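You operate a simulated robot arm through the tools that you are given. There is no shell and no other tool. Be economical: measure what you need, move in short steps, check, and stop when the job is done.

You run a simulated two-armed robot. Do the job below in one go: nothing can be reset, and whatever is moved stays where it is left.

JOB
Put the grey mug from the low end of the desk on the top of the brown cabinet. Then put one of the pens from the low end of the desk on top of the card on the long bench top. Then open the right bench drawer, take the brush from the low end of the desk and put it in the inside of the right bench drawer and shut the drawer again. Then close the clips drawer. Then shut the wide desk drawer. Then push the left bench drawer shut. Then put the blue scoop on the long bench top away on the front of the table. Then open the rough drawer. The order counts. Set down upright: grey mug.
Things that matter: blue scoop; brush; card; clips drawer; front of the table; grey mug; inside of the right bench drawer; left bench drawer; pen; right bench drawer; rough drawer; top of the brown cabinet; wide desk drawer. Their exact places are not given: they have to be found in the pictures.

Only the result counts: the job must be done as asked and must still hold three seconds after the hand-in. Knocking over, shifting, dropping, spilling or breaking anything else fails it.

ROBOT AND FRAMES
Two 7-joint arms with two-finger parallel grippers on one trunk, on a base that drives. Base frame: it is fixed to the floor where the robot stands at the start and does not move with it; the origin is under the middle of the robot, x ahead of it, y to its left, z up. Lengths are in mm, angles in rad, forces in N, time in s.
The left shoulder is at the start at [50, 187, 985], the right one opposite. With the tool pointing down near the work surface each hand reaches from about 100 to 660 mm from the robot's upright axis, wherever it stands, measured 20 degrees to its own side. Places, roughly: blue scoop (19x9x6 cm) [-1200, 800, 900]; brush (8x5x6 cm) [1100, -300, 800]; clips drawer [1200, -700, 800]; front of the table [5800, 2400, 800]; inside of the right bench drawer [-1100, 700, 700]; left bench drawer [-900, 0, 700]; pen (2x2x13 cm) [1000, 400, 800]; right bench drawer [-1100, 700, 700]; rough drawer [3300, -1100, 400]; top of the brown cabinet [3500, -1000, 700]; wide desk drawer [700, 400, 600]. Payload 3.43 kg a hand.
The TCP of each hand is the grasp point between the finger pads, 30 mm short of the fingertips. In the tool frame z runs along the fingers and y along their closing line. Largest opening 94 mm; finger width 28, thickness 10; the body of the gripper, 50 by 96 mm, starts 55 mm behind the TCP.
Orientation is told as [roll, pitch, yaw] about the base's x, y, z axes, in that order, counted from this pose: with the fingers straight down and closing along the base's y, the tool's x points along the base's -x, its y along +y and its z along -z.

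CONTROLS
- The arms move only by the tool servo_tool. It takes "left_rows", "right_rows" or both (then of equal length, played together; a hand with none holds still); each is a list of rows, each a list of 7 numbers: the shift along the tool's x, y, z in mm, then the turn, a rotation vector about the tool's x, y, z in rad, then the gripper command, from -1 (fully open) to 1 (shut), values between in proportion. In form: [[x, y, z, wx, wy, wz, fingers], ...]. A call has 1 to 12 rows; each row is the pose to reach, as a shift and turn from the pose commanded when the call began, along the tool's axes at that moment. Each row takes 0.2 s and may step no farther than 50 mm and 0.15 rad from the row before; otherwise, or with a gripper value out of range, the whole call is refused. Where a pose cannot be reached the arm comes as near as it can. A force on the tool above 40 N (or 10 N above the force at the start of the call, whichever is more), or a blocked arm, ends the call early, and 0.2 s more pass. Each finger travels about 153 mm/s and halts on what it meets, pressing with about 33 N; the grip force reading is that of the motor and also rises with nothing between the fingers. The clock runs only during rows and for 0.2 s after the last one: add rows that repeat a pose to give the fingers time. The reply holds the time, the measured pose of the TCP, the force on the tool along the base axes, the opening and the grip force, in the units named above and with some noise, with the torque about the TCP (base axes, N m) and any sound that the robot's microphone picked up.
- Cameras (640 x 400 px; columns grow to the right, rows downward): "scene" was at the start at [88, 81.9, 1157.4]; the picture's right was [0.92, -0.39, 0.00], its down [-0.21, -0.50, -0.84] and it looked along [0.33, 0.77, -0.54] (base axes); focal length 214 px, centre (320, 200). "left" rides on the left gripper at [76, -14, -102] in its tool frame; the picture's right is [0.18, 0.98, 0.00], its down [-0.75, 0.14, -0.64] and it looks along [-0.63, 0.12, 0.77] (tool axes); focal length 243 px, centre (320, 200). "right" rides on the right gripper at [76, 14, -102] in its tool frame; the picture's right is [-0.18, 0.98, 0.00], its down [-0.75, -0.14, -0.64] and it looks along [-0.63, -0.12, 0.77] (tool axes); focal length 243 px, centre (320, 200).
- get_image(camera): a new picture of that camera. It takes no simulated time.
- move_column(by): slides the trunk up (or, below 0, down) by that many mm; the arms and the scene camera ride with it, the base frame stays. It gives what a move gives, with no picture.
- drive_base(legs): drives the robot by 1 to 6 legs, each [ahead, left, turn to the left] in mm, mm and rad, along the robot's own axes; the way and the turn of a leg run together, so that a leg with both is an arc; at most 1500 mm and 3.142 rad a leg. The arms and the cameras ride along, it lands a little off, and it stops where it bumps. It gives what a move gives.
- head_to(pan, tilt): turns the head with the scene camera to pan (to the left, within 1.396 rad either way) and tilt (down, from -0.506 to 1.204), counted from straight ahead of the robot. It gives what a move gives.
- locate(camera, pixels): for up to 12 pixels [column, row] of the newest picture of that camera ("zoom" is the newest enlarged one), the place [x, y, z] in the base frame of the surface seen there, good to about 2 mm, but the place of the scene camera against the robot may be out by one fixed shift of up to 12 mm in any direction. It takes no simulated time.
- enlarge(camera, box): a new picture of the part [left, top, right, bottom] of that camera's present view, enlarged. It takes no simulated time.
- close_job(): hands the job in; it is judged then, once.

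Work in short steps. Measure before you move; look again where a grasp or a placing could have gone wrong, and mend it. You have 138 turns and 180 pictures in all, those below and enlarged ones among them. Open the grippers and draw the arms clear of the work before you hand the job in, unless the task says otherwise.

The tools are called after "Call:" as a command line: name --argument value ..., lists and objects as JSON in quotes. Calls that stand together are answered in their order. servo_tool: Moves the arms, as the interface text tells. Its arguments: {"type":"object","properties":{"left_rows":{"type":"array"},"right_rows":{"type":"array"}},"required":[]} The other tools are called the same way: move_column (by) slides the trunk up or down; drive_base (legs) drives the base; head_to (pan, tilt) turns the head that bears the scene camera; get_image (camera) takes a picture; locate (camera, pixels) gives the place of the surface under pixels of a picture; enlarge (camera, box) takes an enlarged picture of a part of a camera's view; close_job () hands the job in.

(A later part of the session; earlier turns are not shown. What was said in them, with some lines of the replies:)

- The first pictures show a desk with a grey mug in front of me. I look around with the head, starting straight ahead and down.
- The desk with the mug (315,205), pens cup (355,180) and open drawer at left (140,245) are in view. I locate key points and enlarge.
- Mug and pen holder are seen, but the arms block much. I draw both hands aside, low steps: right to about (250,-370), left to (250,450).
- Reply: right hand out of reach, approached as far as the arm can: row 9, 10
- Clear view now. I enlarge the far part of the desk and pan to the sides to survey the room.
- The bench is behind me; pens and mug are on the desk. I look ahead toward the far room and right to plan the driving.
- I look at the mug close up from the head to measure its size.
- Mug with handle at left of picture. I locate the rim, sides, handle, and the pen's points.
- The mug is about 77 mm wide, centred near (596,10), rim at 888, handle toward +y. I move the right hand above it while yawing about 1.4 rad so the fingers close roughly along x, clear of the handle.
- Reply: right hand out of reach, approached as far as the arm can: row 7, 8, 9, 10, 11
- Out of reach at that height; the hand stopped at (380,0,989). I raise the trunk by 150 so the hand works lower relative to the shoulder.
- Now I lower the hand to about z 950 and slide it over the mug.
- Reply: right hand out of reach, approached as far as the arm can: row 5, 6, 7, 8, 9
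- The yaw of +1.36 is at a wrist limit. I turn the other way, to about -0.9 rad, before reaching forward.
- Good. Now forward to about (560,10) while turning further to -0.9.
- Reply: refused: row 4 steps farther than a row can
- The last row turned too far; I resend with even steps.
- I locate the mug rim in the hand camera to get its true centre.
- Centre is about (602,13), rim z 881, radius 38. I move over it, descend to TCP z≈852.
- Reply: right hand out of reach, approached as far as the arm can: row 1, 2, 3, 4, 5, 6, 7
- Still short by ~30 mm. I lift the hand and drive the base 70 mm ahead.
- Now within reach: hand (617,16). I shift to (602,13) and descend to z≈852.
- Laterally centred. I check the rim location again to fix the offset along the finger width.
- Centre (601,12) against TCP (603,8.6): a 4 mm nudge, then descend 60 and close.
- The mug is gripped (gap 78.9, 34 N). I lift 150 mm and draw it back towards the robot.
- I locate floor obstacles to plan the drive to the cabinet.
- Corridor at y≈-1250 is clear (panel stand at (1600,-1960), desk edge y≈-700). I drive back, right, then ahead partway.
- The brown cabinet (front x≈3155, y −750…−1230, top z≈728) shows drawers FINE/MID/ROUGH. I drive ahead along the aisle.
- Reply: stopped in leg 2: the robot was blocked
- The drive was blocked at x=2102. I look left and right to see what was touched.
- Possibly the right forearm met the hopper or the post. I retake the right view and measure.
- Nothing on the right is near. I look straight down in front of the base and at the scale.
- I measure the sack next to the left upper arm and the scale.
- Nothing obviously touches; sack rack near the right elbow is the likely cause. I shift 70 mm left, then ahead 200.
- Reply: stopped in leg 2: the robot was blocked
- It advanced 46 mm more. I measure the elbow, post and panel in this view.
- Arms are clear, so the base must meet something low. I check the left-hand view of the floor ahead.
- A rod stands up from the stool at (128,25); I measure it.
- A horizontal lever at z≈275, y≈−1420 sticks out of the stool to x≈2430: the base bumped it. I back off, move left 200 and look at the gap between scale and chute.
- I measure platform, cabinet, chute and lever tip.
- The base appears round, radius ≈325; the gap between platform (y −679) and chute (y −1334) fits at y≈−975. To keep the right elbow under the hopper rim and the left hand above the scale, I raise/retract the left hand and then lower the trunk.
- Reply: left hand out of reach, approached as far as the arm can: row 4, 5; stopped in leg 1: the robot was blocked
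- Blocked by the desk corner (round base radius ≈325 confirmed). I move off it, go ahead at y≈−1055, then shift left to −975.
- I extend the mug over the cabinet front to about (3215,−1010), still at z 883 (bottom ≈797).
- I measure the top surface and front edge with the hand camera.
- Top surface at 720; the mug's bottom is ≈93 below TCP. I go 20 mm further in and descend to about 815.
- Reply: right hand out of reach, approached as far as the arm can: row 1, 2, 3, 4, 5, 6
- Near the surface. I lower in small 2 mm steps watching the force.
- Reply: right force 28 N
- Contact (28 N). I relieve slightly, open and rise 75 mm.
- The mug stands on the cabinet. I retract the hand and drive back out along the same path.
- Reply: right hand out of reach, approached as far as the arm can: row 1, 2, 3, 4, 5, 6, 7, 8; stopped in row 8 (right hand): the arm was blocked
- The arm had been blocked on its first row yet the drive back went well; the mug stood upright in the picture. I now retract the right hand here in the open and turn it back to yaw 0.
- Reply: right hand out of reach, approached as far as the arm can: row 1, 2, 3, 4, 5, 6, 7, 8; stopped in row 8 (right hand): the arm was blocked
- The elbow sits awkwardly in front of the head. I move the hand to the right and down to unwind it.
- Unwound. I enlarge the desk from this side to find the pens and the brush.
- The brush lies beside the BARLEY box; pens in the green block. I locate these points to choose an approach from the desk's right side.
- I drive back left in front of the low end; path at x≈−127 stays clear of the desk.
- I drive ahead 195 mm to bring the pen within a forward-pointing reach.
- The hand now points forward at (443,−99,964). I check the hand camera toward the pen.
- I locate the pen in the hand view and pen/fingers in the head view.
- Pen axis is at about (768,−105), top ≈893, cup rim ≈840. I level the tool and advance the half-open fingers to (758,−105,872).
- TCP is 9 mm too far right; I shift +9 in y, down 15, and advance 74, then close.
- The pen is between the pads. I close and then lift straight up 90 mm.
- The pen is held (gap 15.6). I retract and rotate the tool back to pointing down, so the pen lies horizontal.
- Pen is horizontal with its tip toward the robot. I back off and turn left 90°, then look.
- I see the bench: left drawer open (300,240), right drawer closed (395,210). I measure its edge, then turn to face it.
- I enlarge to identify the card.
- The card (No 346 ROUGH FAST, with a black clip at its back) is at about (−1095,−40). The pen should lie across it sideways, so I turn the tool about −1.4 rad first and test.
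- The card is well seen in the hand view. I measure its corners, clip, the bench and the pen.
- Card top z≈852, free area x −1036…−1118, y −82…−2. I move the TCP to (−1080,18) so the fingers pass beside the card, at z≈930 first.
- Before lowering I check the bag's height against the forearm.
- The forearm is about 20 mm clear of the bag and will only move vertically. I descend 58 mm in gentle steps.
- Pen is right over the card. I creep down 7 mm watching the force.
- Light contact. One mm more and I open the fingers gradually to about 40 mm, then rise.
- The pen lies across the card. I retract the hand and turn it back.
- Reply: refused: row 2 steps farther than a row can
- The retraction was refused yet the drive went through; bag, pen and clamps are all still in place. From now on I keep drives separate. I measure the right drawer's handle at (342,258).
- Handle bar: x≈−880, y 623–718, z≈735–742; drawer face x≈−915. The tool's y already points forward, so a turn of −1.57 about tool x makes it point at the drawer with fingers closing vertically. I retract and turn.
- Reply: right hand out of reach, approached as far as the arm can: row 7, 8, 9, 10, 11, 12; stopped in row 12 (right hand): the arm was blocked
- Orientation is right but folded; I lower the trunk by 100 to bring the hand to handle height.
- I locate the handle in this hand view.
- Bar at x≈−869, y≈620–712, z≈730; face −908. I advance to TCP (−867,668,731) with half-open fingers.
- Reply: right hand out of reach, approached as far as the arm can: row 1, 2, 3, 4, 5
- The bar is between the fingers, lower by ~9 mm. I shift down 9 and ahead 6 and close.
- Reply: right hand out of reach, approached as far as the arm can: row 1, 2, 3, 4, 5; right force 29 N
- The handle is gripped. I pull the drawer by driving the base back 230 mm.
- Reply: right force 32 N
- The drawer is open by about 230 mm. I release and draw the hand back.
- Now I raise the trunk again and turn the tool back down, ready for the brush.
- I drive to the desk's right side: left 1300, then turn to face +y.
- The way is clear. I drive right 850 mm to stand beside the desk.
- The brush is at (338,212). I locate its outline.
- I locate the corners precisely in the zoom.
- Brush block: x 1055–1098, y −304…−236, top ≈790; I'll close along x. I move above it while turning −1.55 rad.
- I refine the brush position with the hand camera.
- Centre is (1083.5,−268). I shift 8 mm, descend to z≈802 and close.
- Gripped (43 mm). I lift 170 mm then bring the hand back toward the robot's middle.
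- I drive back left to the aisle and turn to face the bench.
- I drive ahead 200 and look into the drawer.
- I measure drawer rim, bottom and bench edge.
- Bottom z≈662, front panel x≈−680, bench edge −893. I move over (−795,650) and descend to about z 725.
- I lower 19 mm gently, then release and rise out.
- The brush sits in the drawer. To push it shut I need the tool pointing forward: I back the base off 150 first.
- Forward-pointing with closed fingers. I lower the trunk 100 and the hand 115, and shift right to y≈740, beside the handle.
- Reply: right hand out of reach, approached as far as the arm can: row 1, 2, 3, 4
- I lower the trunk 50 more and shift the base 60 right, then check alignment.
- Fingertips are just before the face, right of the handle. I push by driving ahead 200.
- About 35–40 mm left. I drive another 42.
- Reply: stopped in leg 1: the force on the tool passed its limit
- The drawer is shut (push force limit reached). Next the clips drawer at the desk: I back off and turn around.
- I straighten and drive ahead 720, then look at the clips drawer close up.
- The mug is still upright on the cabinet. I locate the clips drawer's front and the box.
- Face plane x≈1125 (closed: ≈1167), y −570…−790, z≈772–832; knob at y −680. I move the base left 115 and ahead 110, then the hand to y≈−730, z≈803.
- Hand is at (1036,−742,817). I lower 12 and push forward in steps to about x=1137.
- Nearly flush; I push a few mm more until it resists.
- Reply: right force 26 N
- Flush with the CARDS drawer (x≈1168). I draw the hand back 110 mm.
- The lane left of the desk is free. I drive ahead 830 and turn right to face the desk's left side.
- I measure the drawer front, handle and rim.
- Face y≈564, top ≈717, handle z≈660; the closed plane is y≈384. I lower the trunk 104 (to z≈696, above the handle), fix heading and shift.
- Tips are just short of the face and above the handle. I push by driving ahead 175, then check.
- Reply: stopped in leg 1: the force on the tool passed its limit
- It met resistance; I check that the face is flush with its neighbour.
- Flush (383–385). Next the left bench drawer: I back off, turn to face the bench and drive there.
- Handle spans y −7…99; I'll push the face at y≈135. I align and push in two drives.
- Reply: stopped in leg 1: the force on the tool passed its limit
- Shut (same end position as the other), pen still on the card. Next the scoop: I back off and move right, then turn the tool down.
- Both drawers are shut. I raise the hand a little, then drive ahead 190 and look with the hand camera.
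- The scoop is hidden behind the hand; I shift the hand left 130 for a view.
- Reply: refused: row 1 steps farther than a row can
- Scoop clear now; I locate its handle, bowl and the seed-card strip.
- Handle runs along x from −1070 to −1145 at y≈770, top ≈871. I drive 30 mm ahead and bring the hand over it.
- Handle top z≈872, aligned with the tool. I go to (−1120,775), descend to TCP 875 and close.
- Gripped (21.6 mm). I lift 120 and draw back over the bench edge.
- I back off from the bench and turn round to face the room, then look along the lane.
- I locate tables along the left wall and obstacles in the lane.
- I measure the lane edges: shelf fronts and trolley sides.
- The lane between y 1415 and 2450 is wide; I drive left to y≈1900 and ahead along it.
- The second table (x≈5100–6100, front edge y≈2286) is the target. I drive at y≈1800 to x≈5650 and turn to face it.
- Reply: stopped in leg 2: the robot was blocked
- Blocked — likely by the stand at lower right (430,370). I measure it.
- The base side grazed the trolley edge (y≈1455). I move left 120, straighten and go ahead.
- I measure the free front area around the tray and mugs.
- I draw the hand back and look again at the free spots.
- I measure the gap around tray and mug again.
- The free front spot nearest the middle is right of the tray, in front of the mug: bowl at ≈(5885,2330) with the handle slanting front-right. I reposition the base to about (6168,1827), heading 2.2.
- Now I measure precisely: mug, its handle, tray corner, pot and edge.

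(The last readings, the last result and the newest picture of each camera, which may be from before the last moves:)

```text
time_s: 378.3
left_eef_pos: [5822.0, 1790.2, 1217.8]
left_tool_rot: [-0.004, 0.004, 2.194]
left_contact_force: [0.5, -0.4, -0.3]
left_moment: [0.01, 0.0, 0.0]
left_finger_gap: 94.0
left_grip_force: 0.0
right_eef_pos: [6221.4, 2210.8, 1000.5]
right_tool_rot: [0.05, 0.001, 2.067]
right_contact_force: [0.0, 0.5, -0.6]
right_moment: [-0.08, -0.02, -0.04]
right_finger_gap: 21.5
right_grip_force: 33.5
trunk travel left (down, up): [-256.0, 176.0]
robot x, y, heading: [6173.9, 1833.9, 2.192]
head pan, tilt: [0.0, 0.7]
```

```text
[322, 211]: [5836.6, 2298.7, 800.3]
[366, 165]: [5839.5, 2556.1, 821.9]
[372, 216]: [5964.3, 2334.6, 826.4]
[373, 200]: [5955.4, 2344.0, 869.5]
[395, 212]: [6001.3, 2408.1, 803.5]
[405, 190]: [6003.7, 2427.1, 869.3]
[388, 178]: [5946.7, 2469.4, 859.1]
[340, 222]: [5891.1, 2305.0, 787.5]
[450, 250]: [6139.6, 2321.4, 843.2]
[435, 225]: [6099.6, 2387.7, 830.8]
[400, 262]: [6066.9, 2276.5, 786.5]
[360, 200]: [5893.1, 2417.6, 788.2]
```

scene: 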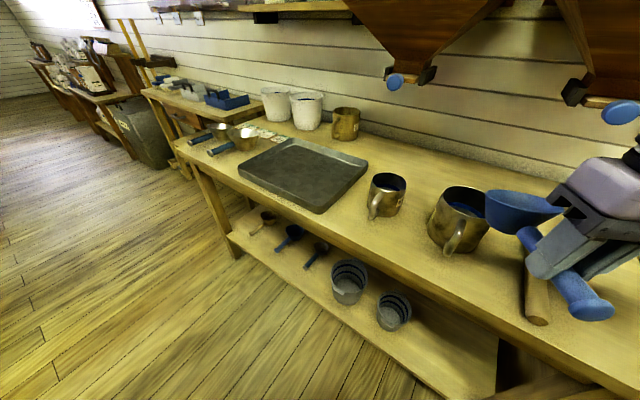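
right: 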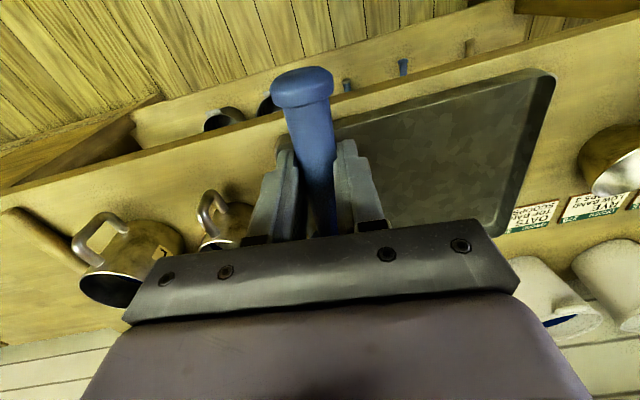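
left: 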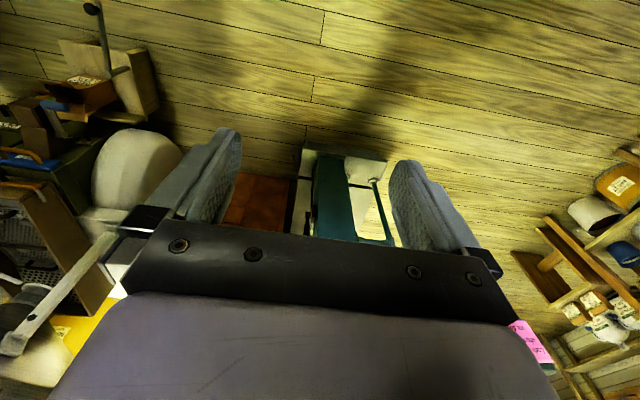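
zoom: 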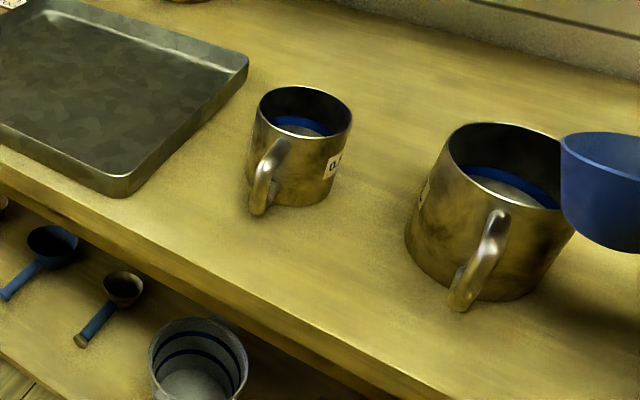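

Free spot confirmed. I move the hand at height 1000 over (5952,2285) with the handle pointing front-right (yaw≈2.62).

Call:
servo_tool --right_rows '[[-28, 29, 0, 0, 0, -0.08, 1], [-55, 58, 0, 0, 0, -0.16, 1], [-83, 86, 0, 0, 0, -0.24, 1], [-110, 115, 0, 0, 0, -0.32, 1], [-138, 144, 0, 0, 0, -0.4, 1], [-165, 173, 0, 0, 0, -0.48, 1], [-193, 201, 0, 0, 0, -0.553, 1]]'

Call:
get_image --camera "scene"

Call:
get_image --camera "right"

```text
time_s: 379.9
left_eef_pos: [5821.5, 1792.2, 1217.1]
left_tool_rot: [-0.003, 0.006, 2.196]
left_contact_force: [-0.6, -0.6, -0.5]
left_moment: [0.0, -0.03, -0.02]
left_finger_gap: 93.9
left_grip_force: 0.0
right_eef_pos: [5954.2, 2285.9, 1011.1]
right_tool_rot: [0.041, -0.026, 2.62]
right_contact_force: [-0.2, -0.5, -0.8]
right_moment: [-0.04, -0.06, -0.01]
right_finger_gap: 21.8
right_grip_force: 33.3
trunk travel left (down, up): [-256.0, 176.0]
robot x, y, heading: [6169.8, 1830.9, 2.195]
head pan, tilt: [0.0, 0.7]
```

```text
42 pictures are left
```

scene: 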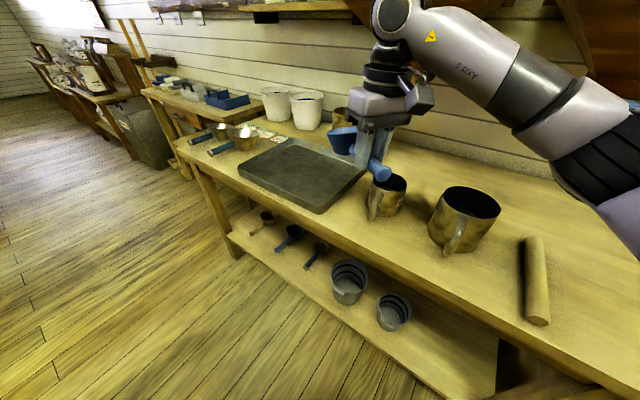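

```text
41 pictures are left
```

right: 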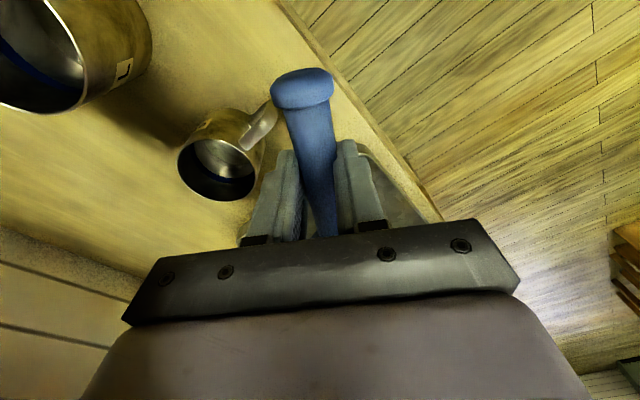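

I check mug, handle, edge and tray with the accurate hand camera.

Call:
locate --camera "right" --pixels '[[268, 112], [250, 143], [215, 112], [180, 160], [240, 195], [260, 170], [340, 95], [380, 150], [395, 190], [150, 190]]'

```text
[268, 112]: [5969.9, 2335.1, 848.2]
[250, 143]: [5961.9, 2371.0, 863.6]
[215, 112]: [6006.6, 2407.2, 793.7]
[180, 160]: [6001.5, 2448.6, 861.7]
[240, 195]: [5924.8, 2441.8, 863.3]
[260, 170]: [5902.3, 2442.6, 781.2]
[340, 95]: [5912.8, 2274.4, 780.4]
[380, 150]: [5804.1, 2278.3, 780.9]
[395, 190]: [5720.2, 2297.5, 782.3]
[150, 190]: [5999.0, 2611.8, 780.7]
```

Clearances hold. I descend to about z 826.

Call:
servo_tool --right_rows '[[0, 0, 45, 0, 0, 0, 1], [0, 0, 90, 0, 0, 0, 1], [0, 0, 130, 0, 0, 0, 1], [0, 0, 160, 0, 0, 0, 1], [0, 0, 178, 0, 0, 0, 1], [0, 0, 184, 0, 0, 0, 1]]'

Call:
enlarge --camera "scene" --box '[290, 100, 450, 230]'

Call:
get_image --camera "right"

```text
time_s: 381.3
left_eef_pos: [5822.4, 1790.8, 1218.3]
left_tool_rot: [-0.003, 0.005, 2.197]
left_contact_force: [0.8, 0.0, -0.5]
left_moment: [0.0, -0.02, 0.01]
left_finger_gap: 93.9
left_grip_force: 0.1
right_eef_pos: [5946.6, 2282.3, 828.8]
right_tool_rot: [0.042, -0.027, 2.615]
right_contact_force: [4.0, 4.3, 7.9]
right_moment: [0.41, 0.78, -0.51]
right_finger_gap: 21.9
right_grip_force: 33.0
trunk travel left (down, up): [-256.0, 176.0]
robot x, y, heading: [6170.7, 1833.4, 2.195]
head pan, tilt: [0.0, 0.7]
```

```text
3.08 times, centred on (370, 165) of scene
```

zoom: 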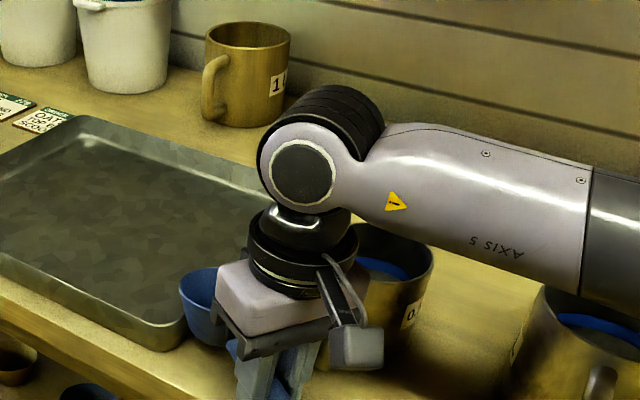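

```text
39 pictures are left
5 turns are left
```

right: 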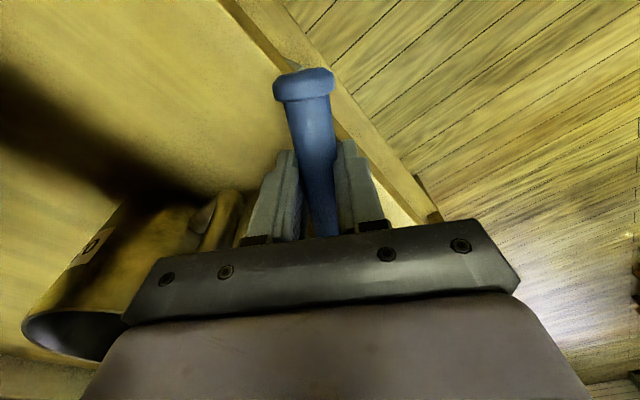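

Five turns are left, so I must batch. The bowl lightly touches the tray: I shift 10 mm away, lower, release, lift, turn the tool for the drawer, and drive back along the lane toward the cabinet side.

Call:
servo_tool --right_rows '[[3, -2, -6, 0, 0, 0, 1], [10, -6, -6, 0, 0, 0, 1], [10, -6, 0, 0, 0, 0, 1], [10, -6, 5, 0, 0, 0, 1], [10, -6, 8, 0, 0, 0, 1]]'

Call:
servo_tool --right_rows '[[0, 0, 0, 0, 0, 0, 0.45], [0, 0, 0, 0, 0, 0, 0.2], [0, 0, 0, 0, 0, 0, 0.2], [0, 0, -35, 0, 0, 0, 0.2], [0, 0, -80, 0, 0, 0, 0.2], [0, 0, -125, 0, 0, 0, 0.2], [0, 0, -170, 0, 0, 0, 0.2], [0, 0, -190, 0, 0, 0, 0.2], [40, 17, -190, 0, 0, 0, 0], [80, 35, -190, 0, 0, 0, 0], [119, 52, -190, 0, 0, 0, 0]]'

Call:
get_image --camera "scene"

Call:
servo_tool --right_rows '[[0, 0, 0, 0, 0, 0.14, 0], [0, 0, 0, 0, 0, 0.28, 0], [0, 0, 0, 0, 0, 0.42, 0], [0, 0, 0, 0, 0, 0.56, 0], [0, 0, 0, 0, 0, 0.7, 0], [0, 0, 0, 0, 0, 0.84, 0], [0, 0, 0, 0, 0, 0.98, 0], [0, 0, 0, 0, 0, 1.12, 0], [0, 0, 0, 0, 0, 1.26, 0], [0, 0, 0, 0, 0, 1.4, 0], [0, 0, 0, 0, 0, 1.54, 0], [0, 0, 0, 0, 0, 1.68, 0]]'

Call:
servo_tool --right_rows '[[0, 0, 0, 0, 0, 0.14, 0], [0, 0, 0, 0, 0, 0.28, 0]]'

Call:
drive_base --legs '[[-150, 0, 0], [0, 0, -2.195], [0, 190, 0], [-1450, 0, 0]]'

Call:
drive_base --legs '[[-1450, 0, 0], [-1450, 0, 0], [0, -1100, 0]]'

Call:
head_to --pan -0.6 --tilt 0.4

Call:
get_image --camera "scene"

```text
time_s: 382.5
left_eef_pos: [5821.9, 1791.3, 1217.2]
left_tool_rot: [-0.005, 0.007, 2.196]
left_contact_force: [-0.5, 0.6, -0.1]
left_moment: [0.0, 0.04, 0.01]
left_finger_gap: 94.2
left_grip_force: 0.0
right_eef_pos: [5958.9, 2280.0, 818.9]
right_tool_rot: [0.041, -0.026, 2.618]
right_contact_force: [0.8, 0.0, 0.1]
right_moment: [-0.04, -0.05, 0.0]
right_finger_gap: 21.5
right_grip_force: 33.2
trunk travel left (down, up): [-256.0, 176.0]
robot x, y, heading: [6170.6, 1828.1, 2.197]
head pan, tilt: [0.0, 0.7]
```

```text
time_s: 384.9
left_eef_pos: [5822.6, 1790.5, 1217.1]
left_tool_rot: [-0.003, 0.005, 2.195]
left_contact_force: [0.5, 0.1, 0.0]
left_moment: [0.03, 0.0, 0.0]
left_finger_gap: 94.1
left_grip_force: 0.1
right_eef_pos: [6046.3, 2182.6, 1008.7]
right_tool_rot: [0.041, -0.026, 2.618]
right_contact_force: [0.2, -0.2, -0.5]
right_moment: [0.03, -0.02, 0.04]
right_finger_gap: 47.2
right_grip_force: 0.0
trunk travel left (down, up): [-256.0, 176.0]
robot x, y, heading: [6170.7, 1828.5, 2.194]
head pan, tilt: [0.0, 0.7]
```

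```text
38 pictures are left
```

scene: 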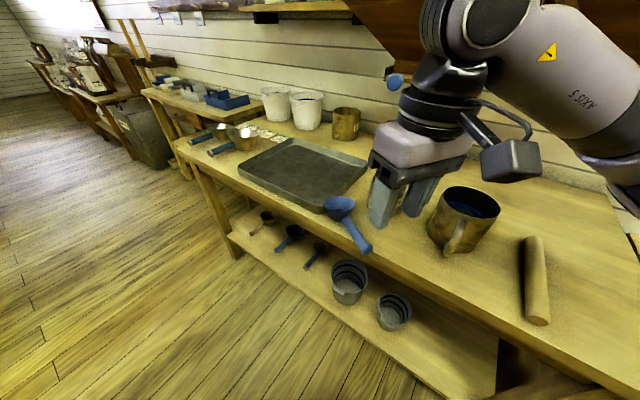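

```text
time_s: 387.5
left_eef_pos: [5822.0, 1792.2, 1216.5]
left_tool_rot: [-0.003, 0.005, 2.196]
left_contact_force: [0.3, -1.2, -0.6]
left_moment: [0.0, -0.04, 0.0]
left_finger_gap: 94.0
left_grip_force: 0.1
right_eef_pos: [6041.8, 2180.3, 1006.1]
right_tool_rot: [0.021, 0.044, 0.935]
right_contact_force: [-0.4, -0.2, -0.4]
right_moment: [-0.01, 0.0, -0.01]
right_finger_gap: 47.0
right_grip_force: 0.0
trunk travel left (down, up): [-256.0, 176.0]
robot x, y, heading: [6169.1, 1831.0, 2.192]
head pan, tilt: [0.0, 0.7]
```

```text
time_s: 388.1
left_eef_pos: [5821.5, 1791.7, 1218.5]
left_tool_rot: [-0.002, 0.004, 2.195]
left_contact_force: [-0.5, -0.5, 0.2]
left_moment: [-0.03, 0.01, -0.01]
left_finger_gap: 93.8
left_grip_force: 0.2
right_eef_pos: [6042.4, 2180.1, 1007.1]
right_tool_rot: [0.008, 0.048, 0.655]
right_contact_force: [-0.5, -0.8, 0.3]
right_moment: [0.0, 0.0, -0.02]
right_finger_gap: 47.1
right_grip_force: 0.1
trunk travel left (down, up): [-256.0, 176.0]
robot x, y, heading: [6168.4, 1829.9, 2.194]
head pan, tilt: [0.0, 0.7]
```

```text
time_s: 402.8
left_eef_pos: [4992.4, 2269.0, 1217.2]
left_tool_rot: [-0.003, 0.006, -0.054]
left_contact_force: [0.4, 0.1, -0.5]
left_moment: [-0.01, 0.03, 0.0]
left_finger_gap: 94.0
left_grip_force: 0.0
right_eef_pos: [5157.6, 1854.4, 1006.9]
right_tool_rot: [0.007, 0.047, -1.592]
right_contact_force: [0.3, -0.7, -0.1]
right_moment: [0.03, -0.03, 0.0]
right_finger_gap: 47.2
right_grip_force: 0.1
trunk travel left (down, up): [-256.0, 176.0]
robot x, y, heading: [4809.9, 1970.9, -0.058]
head pan, tilt: [0.0, 0.7]
```

```text
time_s: 419.1
left_eef_pos: [2119.7, 1898.0, 1218.0]
left_tool_rot: [-0.003, 0.006, -0.027]
left_contact_force: [-0.2, 0.5, -0.2]
left_moment: [0.0, 0.01, 0.03]
left_finger_gap: 94.1
left_grip_force: 0.0
right_eef_pos: [2293.7, 1487.0, 1005.7]
right_tool_rot: [0.007, 0.046, -1.564]
right_contact_force: [0.1, -0.1, -0.3]
right_moment: [0.01, -0.03, -0.01]
right_finger_gap: 46.8
right_grip_force: 0.1
trunk travel left (down, up): [-256.0, 176.0]
robot x, y, heading: [1939.6, 1596.7, -0.026]
head pan, tilt: [0.0, 0.7]
stopped in leg 3: the robot was blocked; the commanded pose is now the measured one
```

```text
time_s: 420.1
left_eef_pos: [2118.3, 1898.0, 1218.3]
left_tool_rot: [-0.005, 0.006, -0.027]
left_contact_force: [0.2, 1.1, -0.9]
left_moment: [0.02, -0.02, 0.02]
left_finger_gap: 93.7
left_grip_force: 0.1
right_eef_pos: [2294.1, 1487.1, 1005.7]
right_tool_rot: [0.009, 0.049, -1.563]
right_contact_force: [0.7, -0.2, 0.1]
right_moment: [-0.02, -0.02, 0.05]
right_finger_gap: 46.9
right_grip_force: 0.0
trunk travel left (down, up): [-256.0, 176.0]
robot x, y, heading: [1941.6, 1598.6, -0.027]
head pan, tilt: [-0.6, 0.4]
```

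```text
37 pictures are left
4 turns are left
```

scene: 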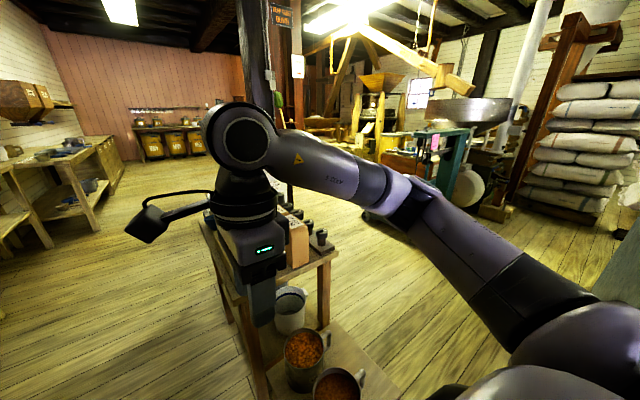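

The scoop lies on the table front, right of the tray. I back off the trolley, pass diagonally between trolley and desk, go to the cabinet aisle, and pre-pose the arm low with the tool pitched forward.

Call:
drive_base --legs '[[-120, 0, 0.027], [0, -690, 0], [215, -165, 0.02], [290, -240, 0.01], [0, -740, 0.01], [0, -740, 0.02]]'

Call:
servo_tool --right_rows '[[0, 0, 0, -0.13, 0, 0, 0], [0, 0, 0, -0.26, 0, 0, 0], [0, 0, 0, -0.39, 0, 0, 0], [0, 0, 0, -0.52, 0, 0, 0], [0, 0, 0, -0.65, 0, 0, 0], [0, 0, 0, -0.78, 0, 0, 0], [0, 0, 0, -0.91, 0, 0, 0], [0, 0, 0, -1.05, 0, 0, 0]]'

Call:
move_column --by -254

Call:
servo_tool --right_rows '[[0, -28, 33, 0, 0, 0, 0], [0, -56, 67, 0, 0, 0, 0], [0, -85, 101, 0, 0, 0, 0], [0, -113, 134, 0, 0, 0, 0], [0, -141, 168, 0, 0, 0, 0], [0, -170, 202, 0, 0, 0, 0], [0, -198, 235, 0, 0, 0, 0], [0, -226, 269, 0, 0, 0, 0]]'

Call:
head_to --pan 0.0 --tilt 0.5

Call:
get_image --camera "scene"

Call:
get_image --camera "right"

```text
time_s: 435.4
left_eef_pos: [2604.8, -618.6, 1217.2]
left_tool_rot: [-0.005, 0.007, 0.094]
left_contact_force: [1.1, 0.0, 0.6]
left_moment: [0.01, 0.01, -0.01]
left_finger_gap: 93.9
left_grip_force: 0.0
right_eef_pos: [2826.7, -1007.2, 1006.1]
right_tool_rot: [0.008, 0.047, -1.442]
right_contact_force: [-0.5, -0.6, 0.2]
right_moment: [-0.04, 0.0, 0.03]
right_finger_gap: 47.2
right_grip_force: 0.0
trunk travel left (down, up): [-256.0, 176.0]
robot x, y, heading: [2462.7, -938.6, 0.087]
head pan, tilt: [-0.6, 0.4]
```

```text
time_s: 437.2
left_eef_pos: [2604.3, -619.3, 1218.0]
left_tool_rot: [-0.005, 0.006, 0.096]
left_contact_force: [0.1, 0.0, -0.3]
left_moment: [0.01, 0.0, 0.01]
left_finger_gap: 93.9
left_grip_force: 0.0
right_eef_pos: [2834.7, -998.8, 1010.2]
right_tool_rot: [1.059, 0.047, -1.44]
right_contact_force: [0.5, -0.3, 0.2]
right_moment: [0.03, -0.01, -0.02]
right_finger_gap: 47.1
right_grip_force: 0.1
right hand out of reach, approached as far as the arm can: row 8
trunk travel left (down, up): [-256.0, 176.0]
robot x, y, heading: [2461.0, -942.5, 0.087]
head pan, tilt: [-0.6, 0.4]
```

```text
time_s: 439.8
left_eef_pos: [2603.8, -619.3, 963.3]
left_tool_rot: [-0.004, 0.008, 0.096]
left_contact_force: [-0.4, -0.1, -0.7]
left_moment: [0.04, 0.0, 0.01]
left_finger_gap: 93.9
left_grip_force: 0.0
right_eef_pos: [2833.5, -998.6, 755.9]
right_tool_rot: [1.056, 0.048, -1.442]
right_contact_force: [0.3, 0.6, 0.7]
right_moment: [0.0, 0.02, -0.01]
right_finger_gap: 46.8
right_grip_force: 0.1
trunk travel left (down, up): [-2.0, 430.0]
robot x, y, heading: [2461.8, -941.5, 0.092]
head pan, tilt: [-0.6, 0.4]
```

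```text
time_s: 441.6
left_eef_pos: [2604.7, -619.5, 963.5]
left_tool_rot: [-0.005, 0.007, 0.093]
left_contact_force: [0.4, 0.6, 0.3]
left_moment: [0.0, 0.02, -0.03]
left_finger_gap: 93.9
left_grip_force: 0.1
right_eef_pos: [2956.7, -955.7, 437.5]
right_tool_rot: [1.052, 0.043, -1.448]
right_contact_force: [-0.2, 0.5, 0.0]
right_moment: [-0.04, -0.01, -0.03]
right_finger_gap: 47.1
right_grip_force: 0.1
right hand out of reach, approached as far as the arm can: row 8
trunk travel left (down, up): [-2.0, 430.0]
robot x, y, heading: [2461.2, -936.0, 0.09]
head pan, tilt: [-0.6, 0.4]
```

```text
time_s: 442.6
left_eef_pos: [2604.2, -619.7, 964.4]
left_tool_rot: [-0.003, 0.009, 0.092]
left_contact_force: [-0.4, 0.1, -0.4]
left_moment: [-0.01, 0.05, -0.02]
left_finger_gap: 94.0
left_grip_force: 0.1
right_eef_pos: [2956.6, -955.8, 437.1]
right_tool_rot: [1.052, 0.045, -1.45]
right_contact_force: [0.3, 0.4, -0.4]
right_moment: [0.01, 0.03, 0.01]
right_finger_gap: 47.0
right_grip_force: 0.1
trunk travel left (down, up): [-2.0, 430.0]
robot x, y, heading: [2461.5, -940.5, 0.095]
head pan, tilt: [0.0, 0.499]
```

```text
36 pictures are left
```

scene: 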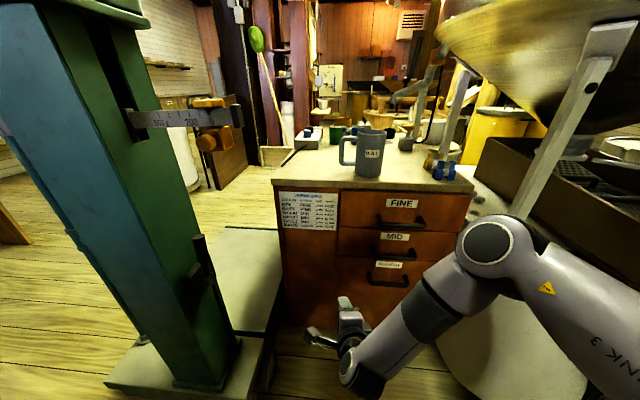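

```text
35 pictures are left
3 turns are left
```

right: 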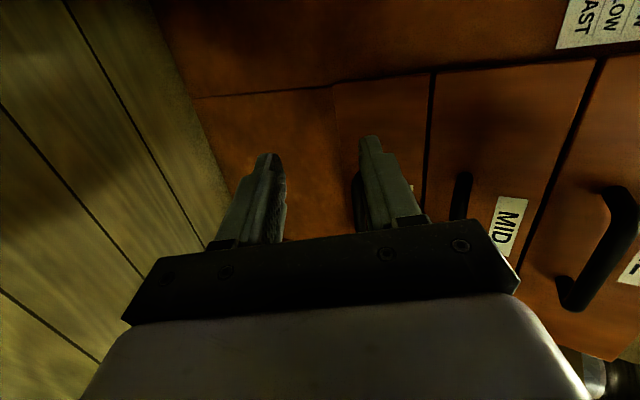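

The arm reaches low at (2957,−956,437); the mug stands. I locate the ROUGH handle at (388,282), square up the base, raise the trunk (elbow above the chute) and lower the hand to about handle height, fingers wide open.

Call:
locate --camera "scene" --pixels '[[388, 283], [376, 283], [400, 284], [388, 280], [388, 286], [371, 278], [407, 278], [350, 285], [397, 250], [405, 222], [490, 205], [470, 330]]'

Call:
move_column --by 100

Call:
drive_base --legs '[[0, 0, -0.093], [0, -95, 0]]'

Call:
servo_tool --right_rows '[[0, -35, 32, 0, 0, 0, -0.5], [0, -70, 64, 0, 0, 0, -1], [0, -105, 96, 0, 0, 0, -1], [0, -142, 129, 0, 0, 0, -1]]'

Call:
get_image --camera "scene"

Call:
get_image --camera "right"

```text
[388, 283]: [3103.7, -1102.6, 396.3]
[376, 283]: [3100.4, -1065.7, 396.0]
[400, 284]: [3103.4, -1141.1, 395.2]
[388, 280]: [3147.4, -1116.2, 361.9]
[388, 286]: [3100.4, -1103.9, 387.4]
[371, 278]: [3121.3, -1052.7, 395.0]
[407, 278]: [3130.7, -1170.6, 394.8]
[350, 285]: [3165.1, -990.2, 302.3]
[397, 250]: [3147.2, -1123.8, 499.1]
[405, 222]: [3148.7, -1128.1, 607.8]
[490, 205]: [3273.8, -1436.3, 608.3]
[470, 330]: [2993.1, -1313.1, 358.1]
```

```text
time_s: 444.0
left_eef_pos: [2604.5, -618.6, 1063.0]
left_tool_rot: [-0.007, 0.006, 0.095]
left_contact_force: [-0.2, -0.5, 0.0]
left_moment: [0.03, -0.01, 0.02]
left_finger_gap: 93.9
left_grip_force: 0.0
right_eef_pos: [2956.9, -957.1, 536.2]
right_tool_rot: [1.053, 0.043, -1.448]
right_contact_force: [0.5, 0.3, -0.8]
right_moment: [-0.01, 0.0, -0.03]
right_finger_gap: 47.2
right_grip_force: 0.0
trunk travel left (down, up): [-102.0, 330.0]
robot x, y, heading: [2463.3, -943.7, 0.098]
head pan, tilt: [0.0, 0.499]
```

```text
time_s: 445.6
left_eef_pos: [2632.1, -728.0, 1063.5]
left_tool_rot: [-0.005, 0.006, 0.007]
left_contact_force: [1.0, 0.2, -0.9]
left_moment: [-0.02, -0.02, 0.02]
left_finger_gap: 93.9
left_grip_force: 0.0
right_eef_pos: [2953.6, -1093.4, 536.5]
right_tool_rot: [1.052, 0.044, -1.536]
right_contact_force: [1.4, 0.3, 0.3]
right_moment: [0.04, -0.01, 0.0]
right_finger_gap: 46.8
right_grip_force: 0.0
trunk travel left (down, up): [-102.0, 330.0]
robot x, y, heading: [2466.5, -1035.1, 0.008]
head pan, tilt: [0.0, 0.499]
```

```text
time_s: 446.8
left_eef_pos: [2632.3, -728.2, 1064.0]
left_tool_rot: [-0.005, 0.007, 0.004]
left_contact_force: [-0.6, 0.6, 0.5]
left_moment: [-0.01, 0.03, 0.02]
left_finger_gap: 93.8
left_grip_force: 0.0
right_eef_pos: [2989.3, -1116.1, 312.8]
right_tool_rot: [0.887, -0.057, -1.568]
right_contact_force: [0.4, -1.0, -0.4]
right_moment: [0.02, 0.02, -0.01]
right_finger_gap: 94.3
right_grip_force: 0.0
right hand out of reach, approached as far as the arm can: row 1, 2, 3, 4
trunk travel left (down, up): [-102.0, 330.0]
robot x, y, heading: [2463.9, -1033.4, 0.002]
head pan, tilt: [0.0, 0.499]
stopped in row 4 (right hand): the arm was blocked; the commanded pose is now the measured one
```

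```text
34 pictures are left
```

scene: 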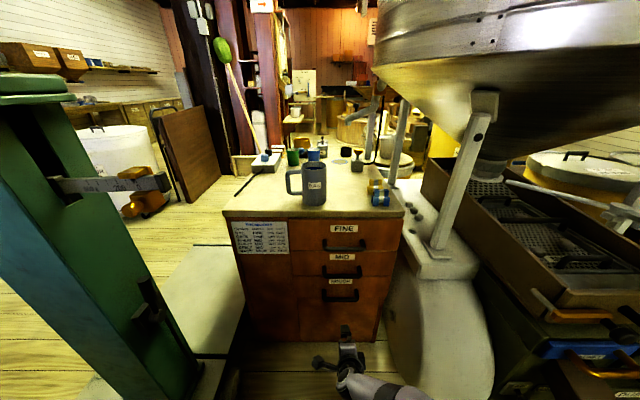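

```text
33 pictures are left
2 turns are left
```

right: 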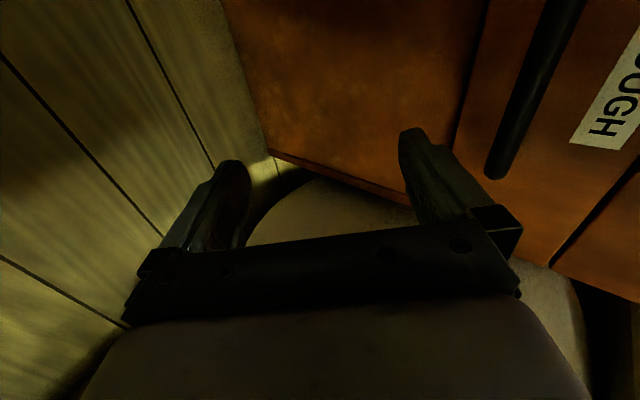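

ROUGH handle bar is at about (3110,−1105,385). In one go: raise the trunk 81 so the half-open fingers straddle the bar, drive ahead 102, close, pull back 220, release and back off.

Call:
move_column --by 81

Call:
servo_tool --right_rows '[[0, 0, 0, 0, 0, 0, -0.5], [0, 0, 0, 0, 0, 0, -0.5]]'

Call:
drive_base --legs '[[102, 0, 0]]'

Call:
get_image --camera "right"

Call:
servo_tool --right_rows '[[0, 0, 0, 0, 0, 0, 1], [0, 0, 0, 0, 0, 0, 1], [0, 0, 0, 0, 0, 0, 1], [0, 0, 0, 0, 0, 0, 1]]'

Call:
drive_base --legs '[[-220, 0, 0]]'

Call:
get_image --camera "right"

Call:
servo_tool --right_rows '[[0, 0, 0, 0, 0, 0, -0.4], [0, 0, 0, 0, 0, 0, -0.4], [0, 0, 0, 0, 0, 0, -0.4]]'

Call:
drive_base --legs '[[-100, 0, 0]]'

Call:
get_image --camera "scene"

```text
time_s: 448.0
left_eef_pos: [2630.9, -727.1, 1143.9]
left_tool_rot: [-0.006, 0.005, 0.005]
left_contact_force: [0.3, 0.6, -0.6]
left_moment: [0.0, 0.02, 0.03]
left_finger_gap: 93.8
left_grip_force: 0.1
right_eef_pos: [2988.1, -1118.1, 393.6]
right_tool_rot: [0.888, -0.06, -1.57]
right_contact_force: [0.4, -0.3, 0.4]
right_moment: [-0.02, 0.0, 0.0]
right_finger_gap: 94.0
right_grip_force: 0.0
trunk travel left (down, up): [-183.0, 249.0]
robot x, y, heading: [2463.7, -1034.2, 0.006]
head pan, tilt: [0.0, 0.499]
```

```text
time_s: 448.6
left_eef_pos: [2633.5, -728.7, 1144.5]
left_tool_rot: [-0.006, 0.006, 0.005]
left_contact_force: [0.7, 0.5, -0.2]
left_moment: [-0.04, -0.02, 0.01]
left_finger_gap: 93.9
left_grip_force: 0.0
right_eef_pos: [2987.4, -1117.3, 392.1]
right_tool_rot: [0.886, -0.059, -1.568]
right_contact_force: [0.1, 0.0, 0.7]
right_moment: [-0.01, 0.03, -0.02]
right_finger_gap: 70.7
right_grip_force: 0.0
trunk travel left (down, up): [-183.0, 249.0]
robot x, y, heading: [2461.4, -1036.6, -0.005]
head pan, tilt: [0.0, 0.499]
```

```text
time_s: 449.7
left_eef_pos: [2730.8, -728.9, 1144.9]
left_tool_rot: [-0.005, 0.007, 0.006]
left_contact_force: [0.1, 0.0, -0.3]
left_moment: [-0.05, -0.03, 0.01]
left_finger_gap: 94.1
left_grip_force: 0.0
right_eef_pos: [3087.0, -1118.3, 393.9]
right_tool_rot: [0.885, -0.059, -1.57]
right_contact_force: [0.2, -1.0, 0.5]
right_moment: [0.01, 0.01, 0.0]
right_finger_gap: 70.6
right_grip_force: 0.0
trunk travel left (down, up): [-183.0, 249.0]
robot x, y, heading: [2561.6, -1031.2, 0.003]
head pan, tilt: [0.0, 0.499]
```

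```text
32 pictures are left
```

right: 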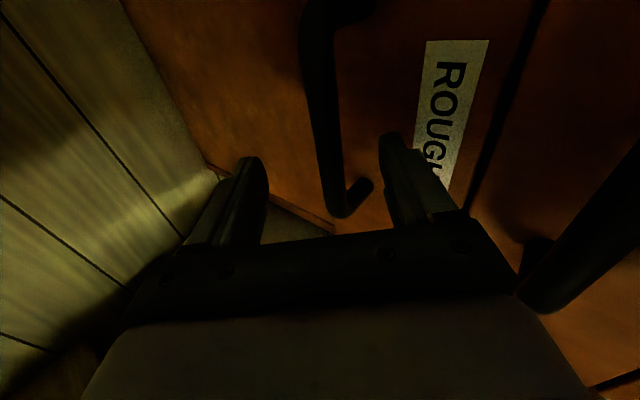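

```text
time_s: 450.7
left_eef_pos: [2729.9, -727.5, 1145.5]
left_tool_rot: [-0.005, 0.005, 0.006]
left_contact_force: [-0.1, -1.2, -0.1]
left_moment: [0.0, -0.02, 0.01]
left_finger_gap: 93.9
left_grip_force: 0.1
right_eef_pos: [3089.7, -1117.9, 397.6]
right_tool_rot: [0.894, -0.061, -1.575]
right_contact_force: [1.5, -3.8, 21.0]
right_moment: [0.86, -0.36, -1.27]
right_finger_gap: 16.5
right_grip_force: 45.0
trunk travel left (down, up): [-183.0, 249.0]
robot x, y, heading: [2562.2, -1032.3, 0.0]
head pan, tilt: [0.0, 0.499]
```

```text
time_s: 452.4
left_eef_pos: [2508.1, -727.9, 1144.7]
left_tool_rot: [-0.005, 0.007, 0.011]
left_contact_force: [-0.7, -0.1, 0.0]
left_moment: [-0.01, -0.03, 0.0]
left_finger_gap: 93.7
left_grip_force: 0.0
right_eef_pos: [2868.5, -1119.5, 396.9]
right_tool_rot: [0.896, -0.065, -1.571]
right_contact_force: [1.4, -14.8, 20.8]
right_moment: [0.93, -0.43, -0.94]
right_finger_gap: 16.9
right_grip_force: 45.0
trunk travel left (down, up): [-183.0, 249.0]
robot x, y, heading: [2341.9, -1033.7, 0.012]
head pan, tilt: [0.0, 0.499]
```

```text
31 pictures are left
```

right: 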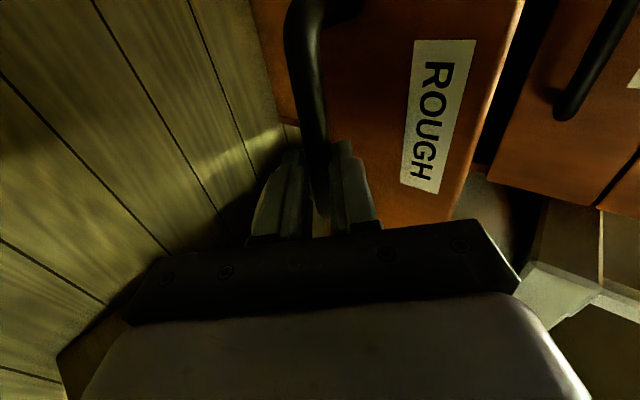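

```text
time_s: 453.2
left_eef_pos: [2510.2, -727.6, 1142.8]
left_tool_rot: [-0.005, 0.008, 0.011]
left_contact_force: [0.3, 0.1, -0.4]
left_moment: [0.01, -0.02, 0.0]
left_finger_gap: 94.0
left_grip_force: 0.1
right_eef_pos: [2870.0, -1118.7, 396.2]
right_tool_rot: [0.893, -0.064, -1.571]
right_contact_force: [0.8, -0.5, 0.2]
right_moment: [0.03, 0.03, 0.0]
right_finger_gap: 65.9
right_grip_force: 0.0
trunk travel left (down, up): [-183.0, 249.0]
robot x, y, heading: [2339.8, -1035.0, -0.0]
head pan, tilt: [0.0, 0.499]
```

```text
time_s: 454.4
left_eef_pos: [2410.7, -729.6, 1143.4]
left_tool_rot: [-0.005, 0.007, 0.008]
left_contact_force: [-0.1, -1.2, 0.3]
left_moment: [0.0, 0.0, 0.02]
left_finger_gap: 93.9
left_grip_force: 0.2
right_eef_pos: [2769.7, -1119.5, 396.1]
right_tool_rot: [0.892, -0.065, -1.571]
right_contact_force: [-0.5, 0.2, -0.5]
right_moment: [0.01, 0.0, 0.0]
right_finger_gap: 65.8
right_grip_force: 0.0
trunk travel left (down, up): [-183.0, 249.0]
robot x, y, heading: [2241.3, -1038.1, 0.01]
head pan, tilt: [0.0, 0.499]
```

```text
30 pictures are left
1 turns are left
```

scene: 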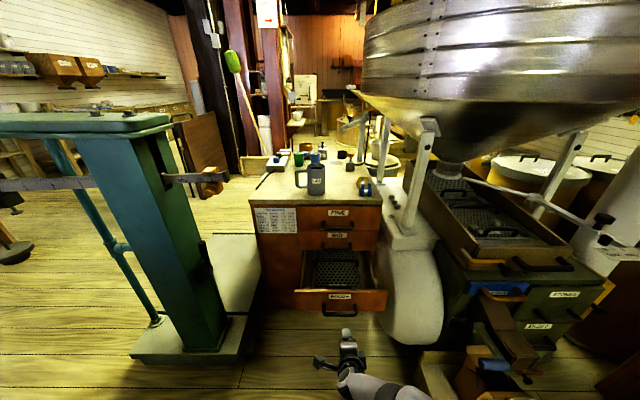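

The rough drawer stands open by about 220 mm, the mug is upright on the cabinet, and both hands are open and clear. I hand the job in.

Call:
close_job

```text
The job is handed in.
```

I did all eight steps in the order you gave and handed the job in; I have no verdict on it yet.

- **Checked at the end:** the grey mug stands upright on the brown cabinet. The rough drawer is open about 220 mm.
- **Last seen in place:** the pen lies across the card on the long bench top, and the brush is in the right bench drawer. The scoop lies on the front of the table, to the right of the tray.
- **Drawers:** the right bench, clips, wide desk and left bench drawers are all shut.

**Possible problem:** the base bumped a few things while driving. It touched the lever on the stool twice, the desk corner once and the trolley twice. The scoop also brushed the tray as I set it down. I saw nothing fallen, but I did not measure whether any of them shifted.
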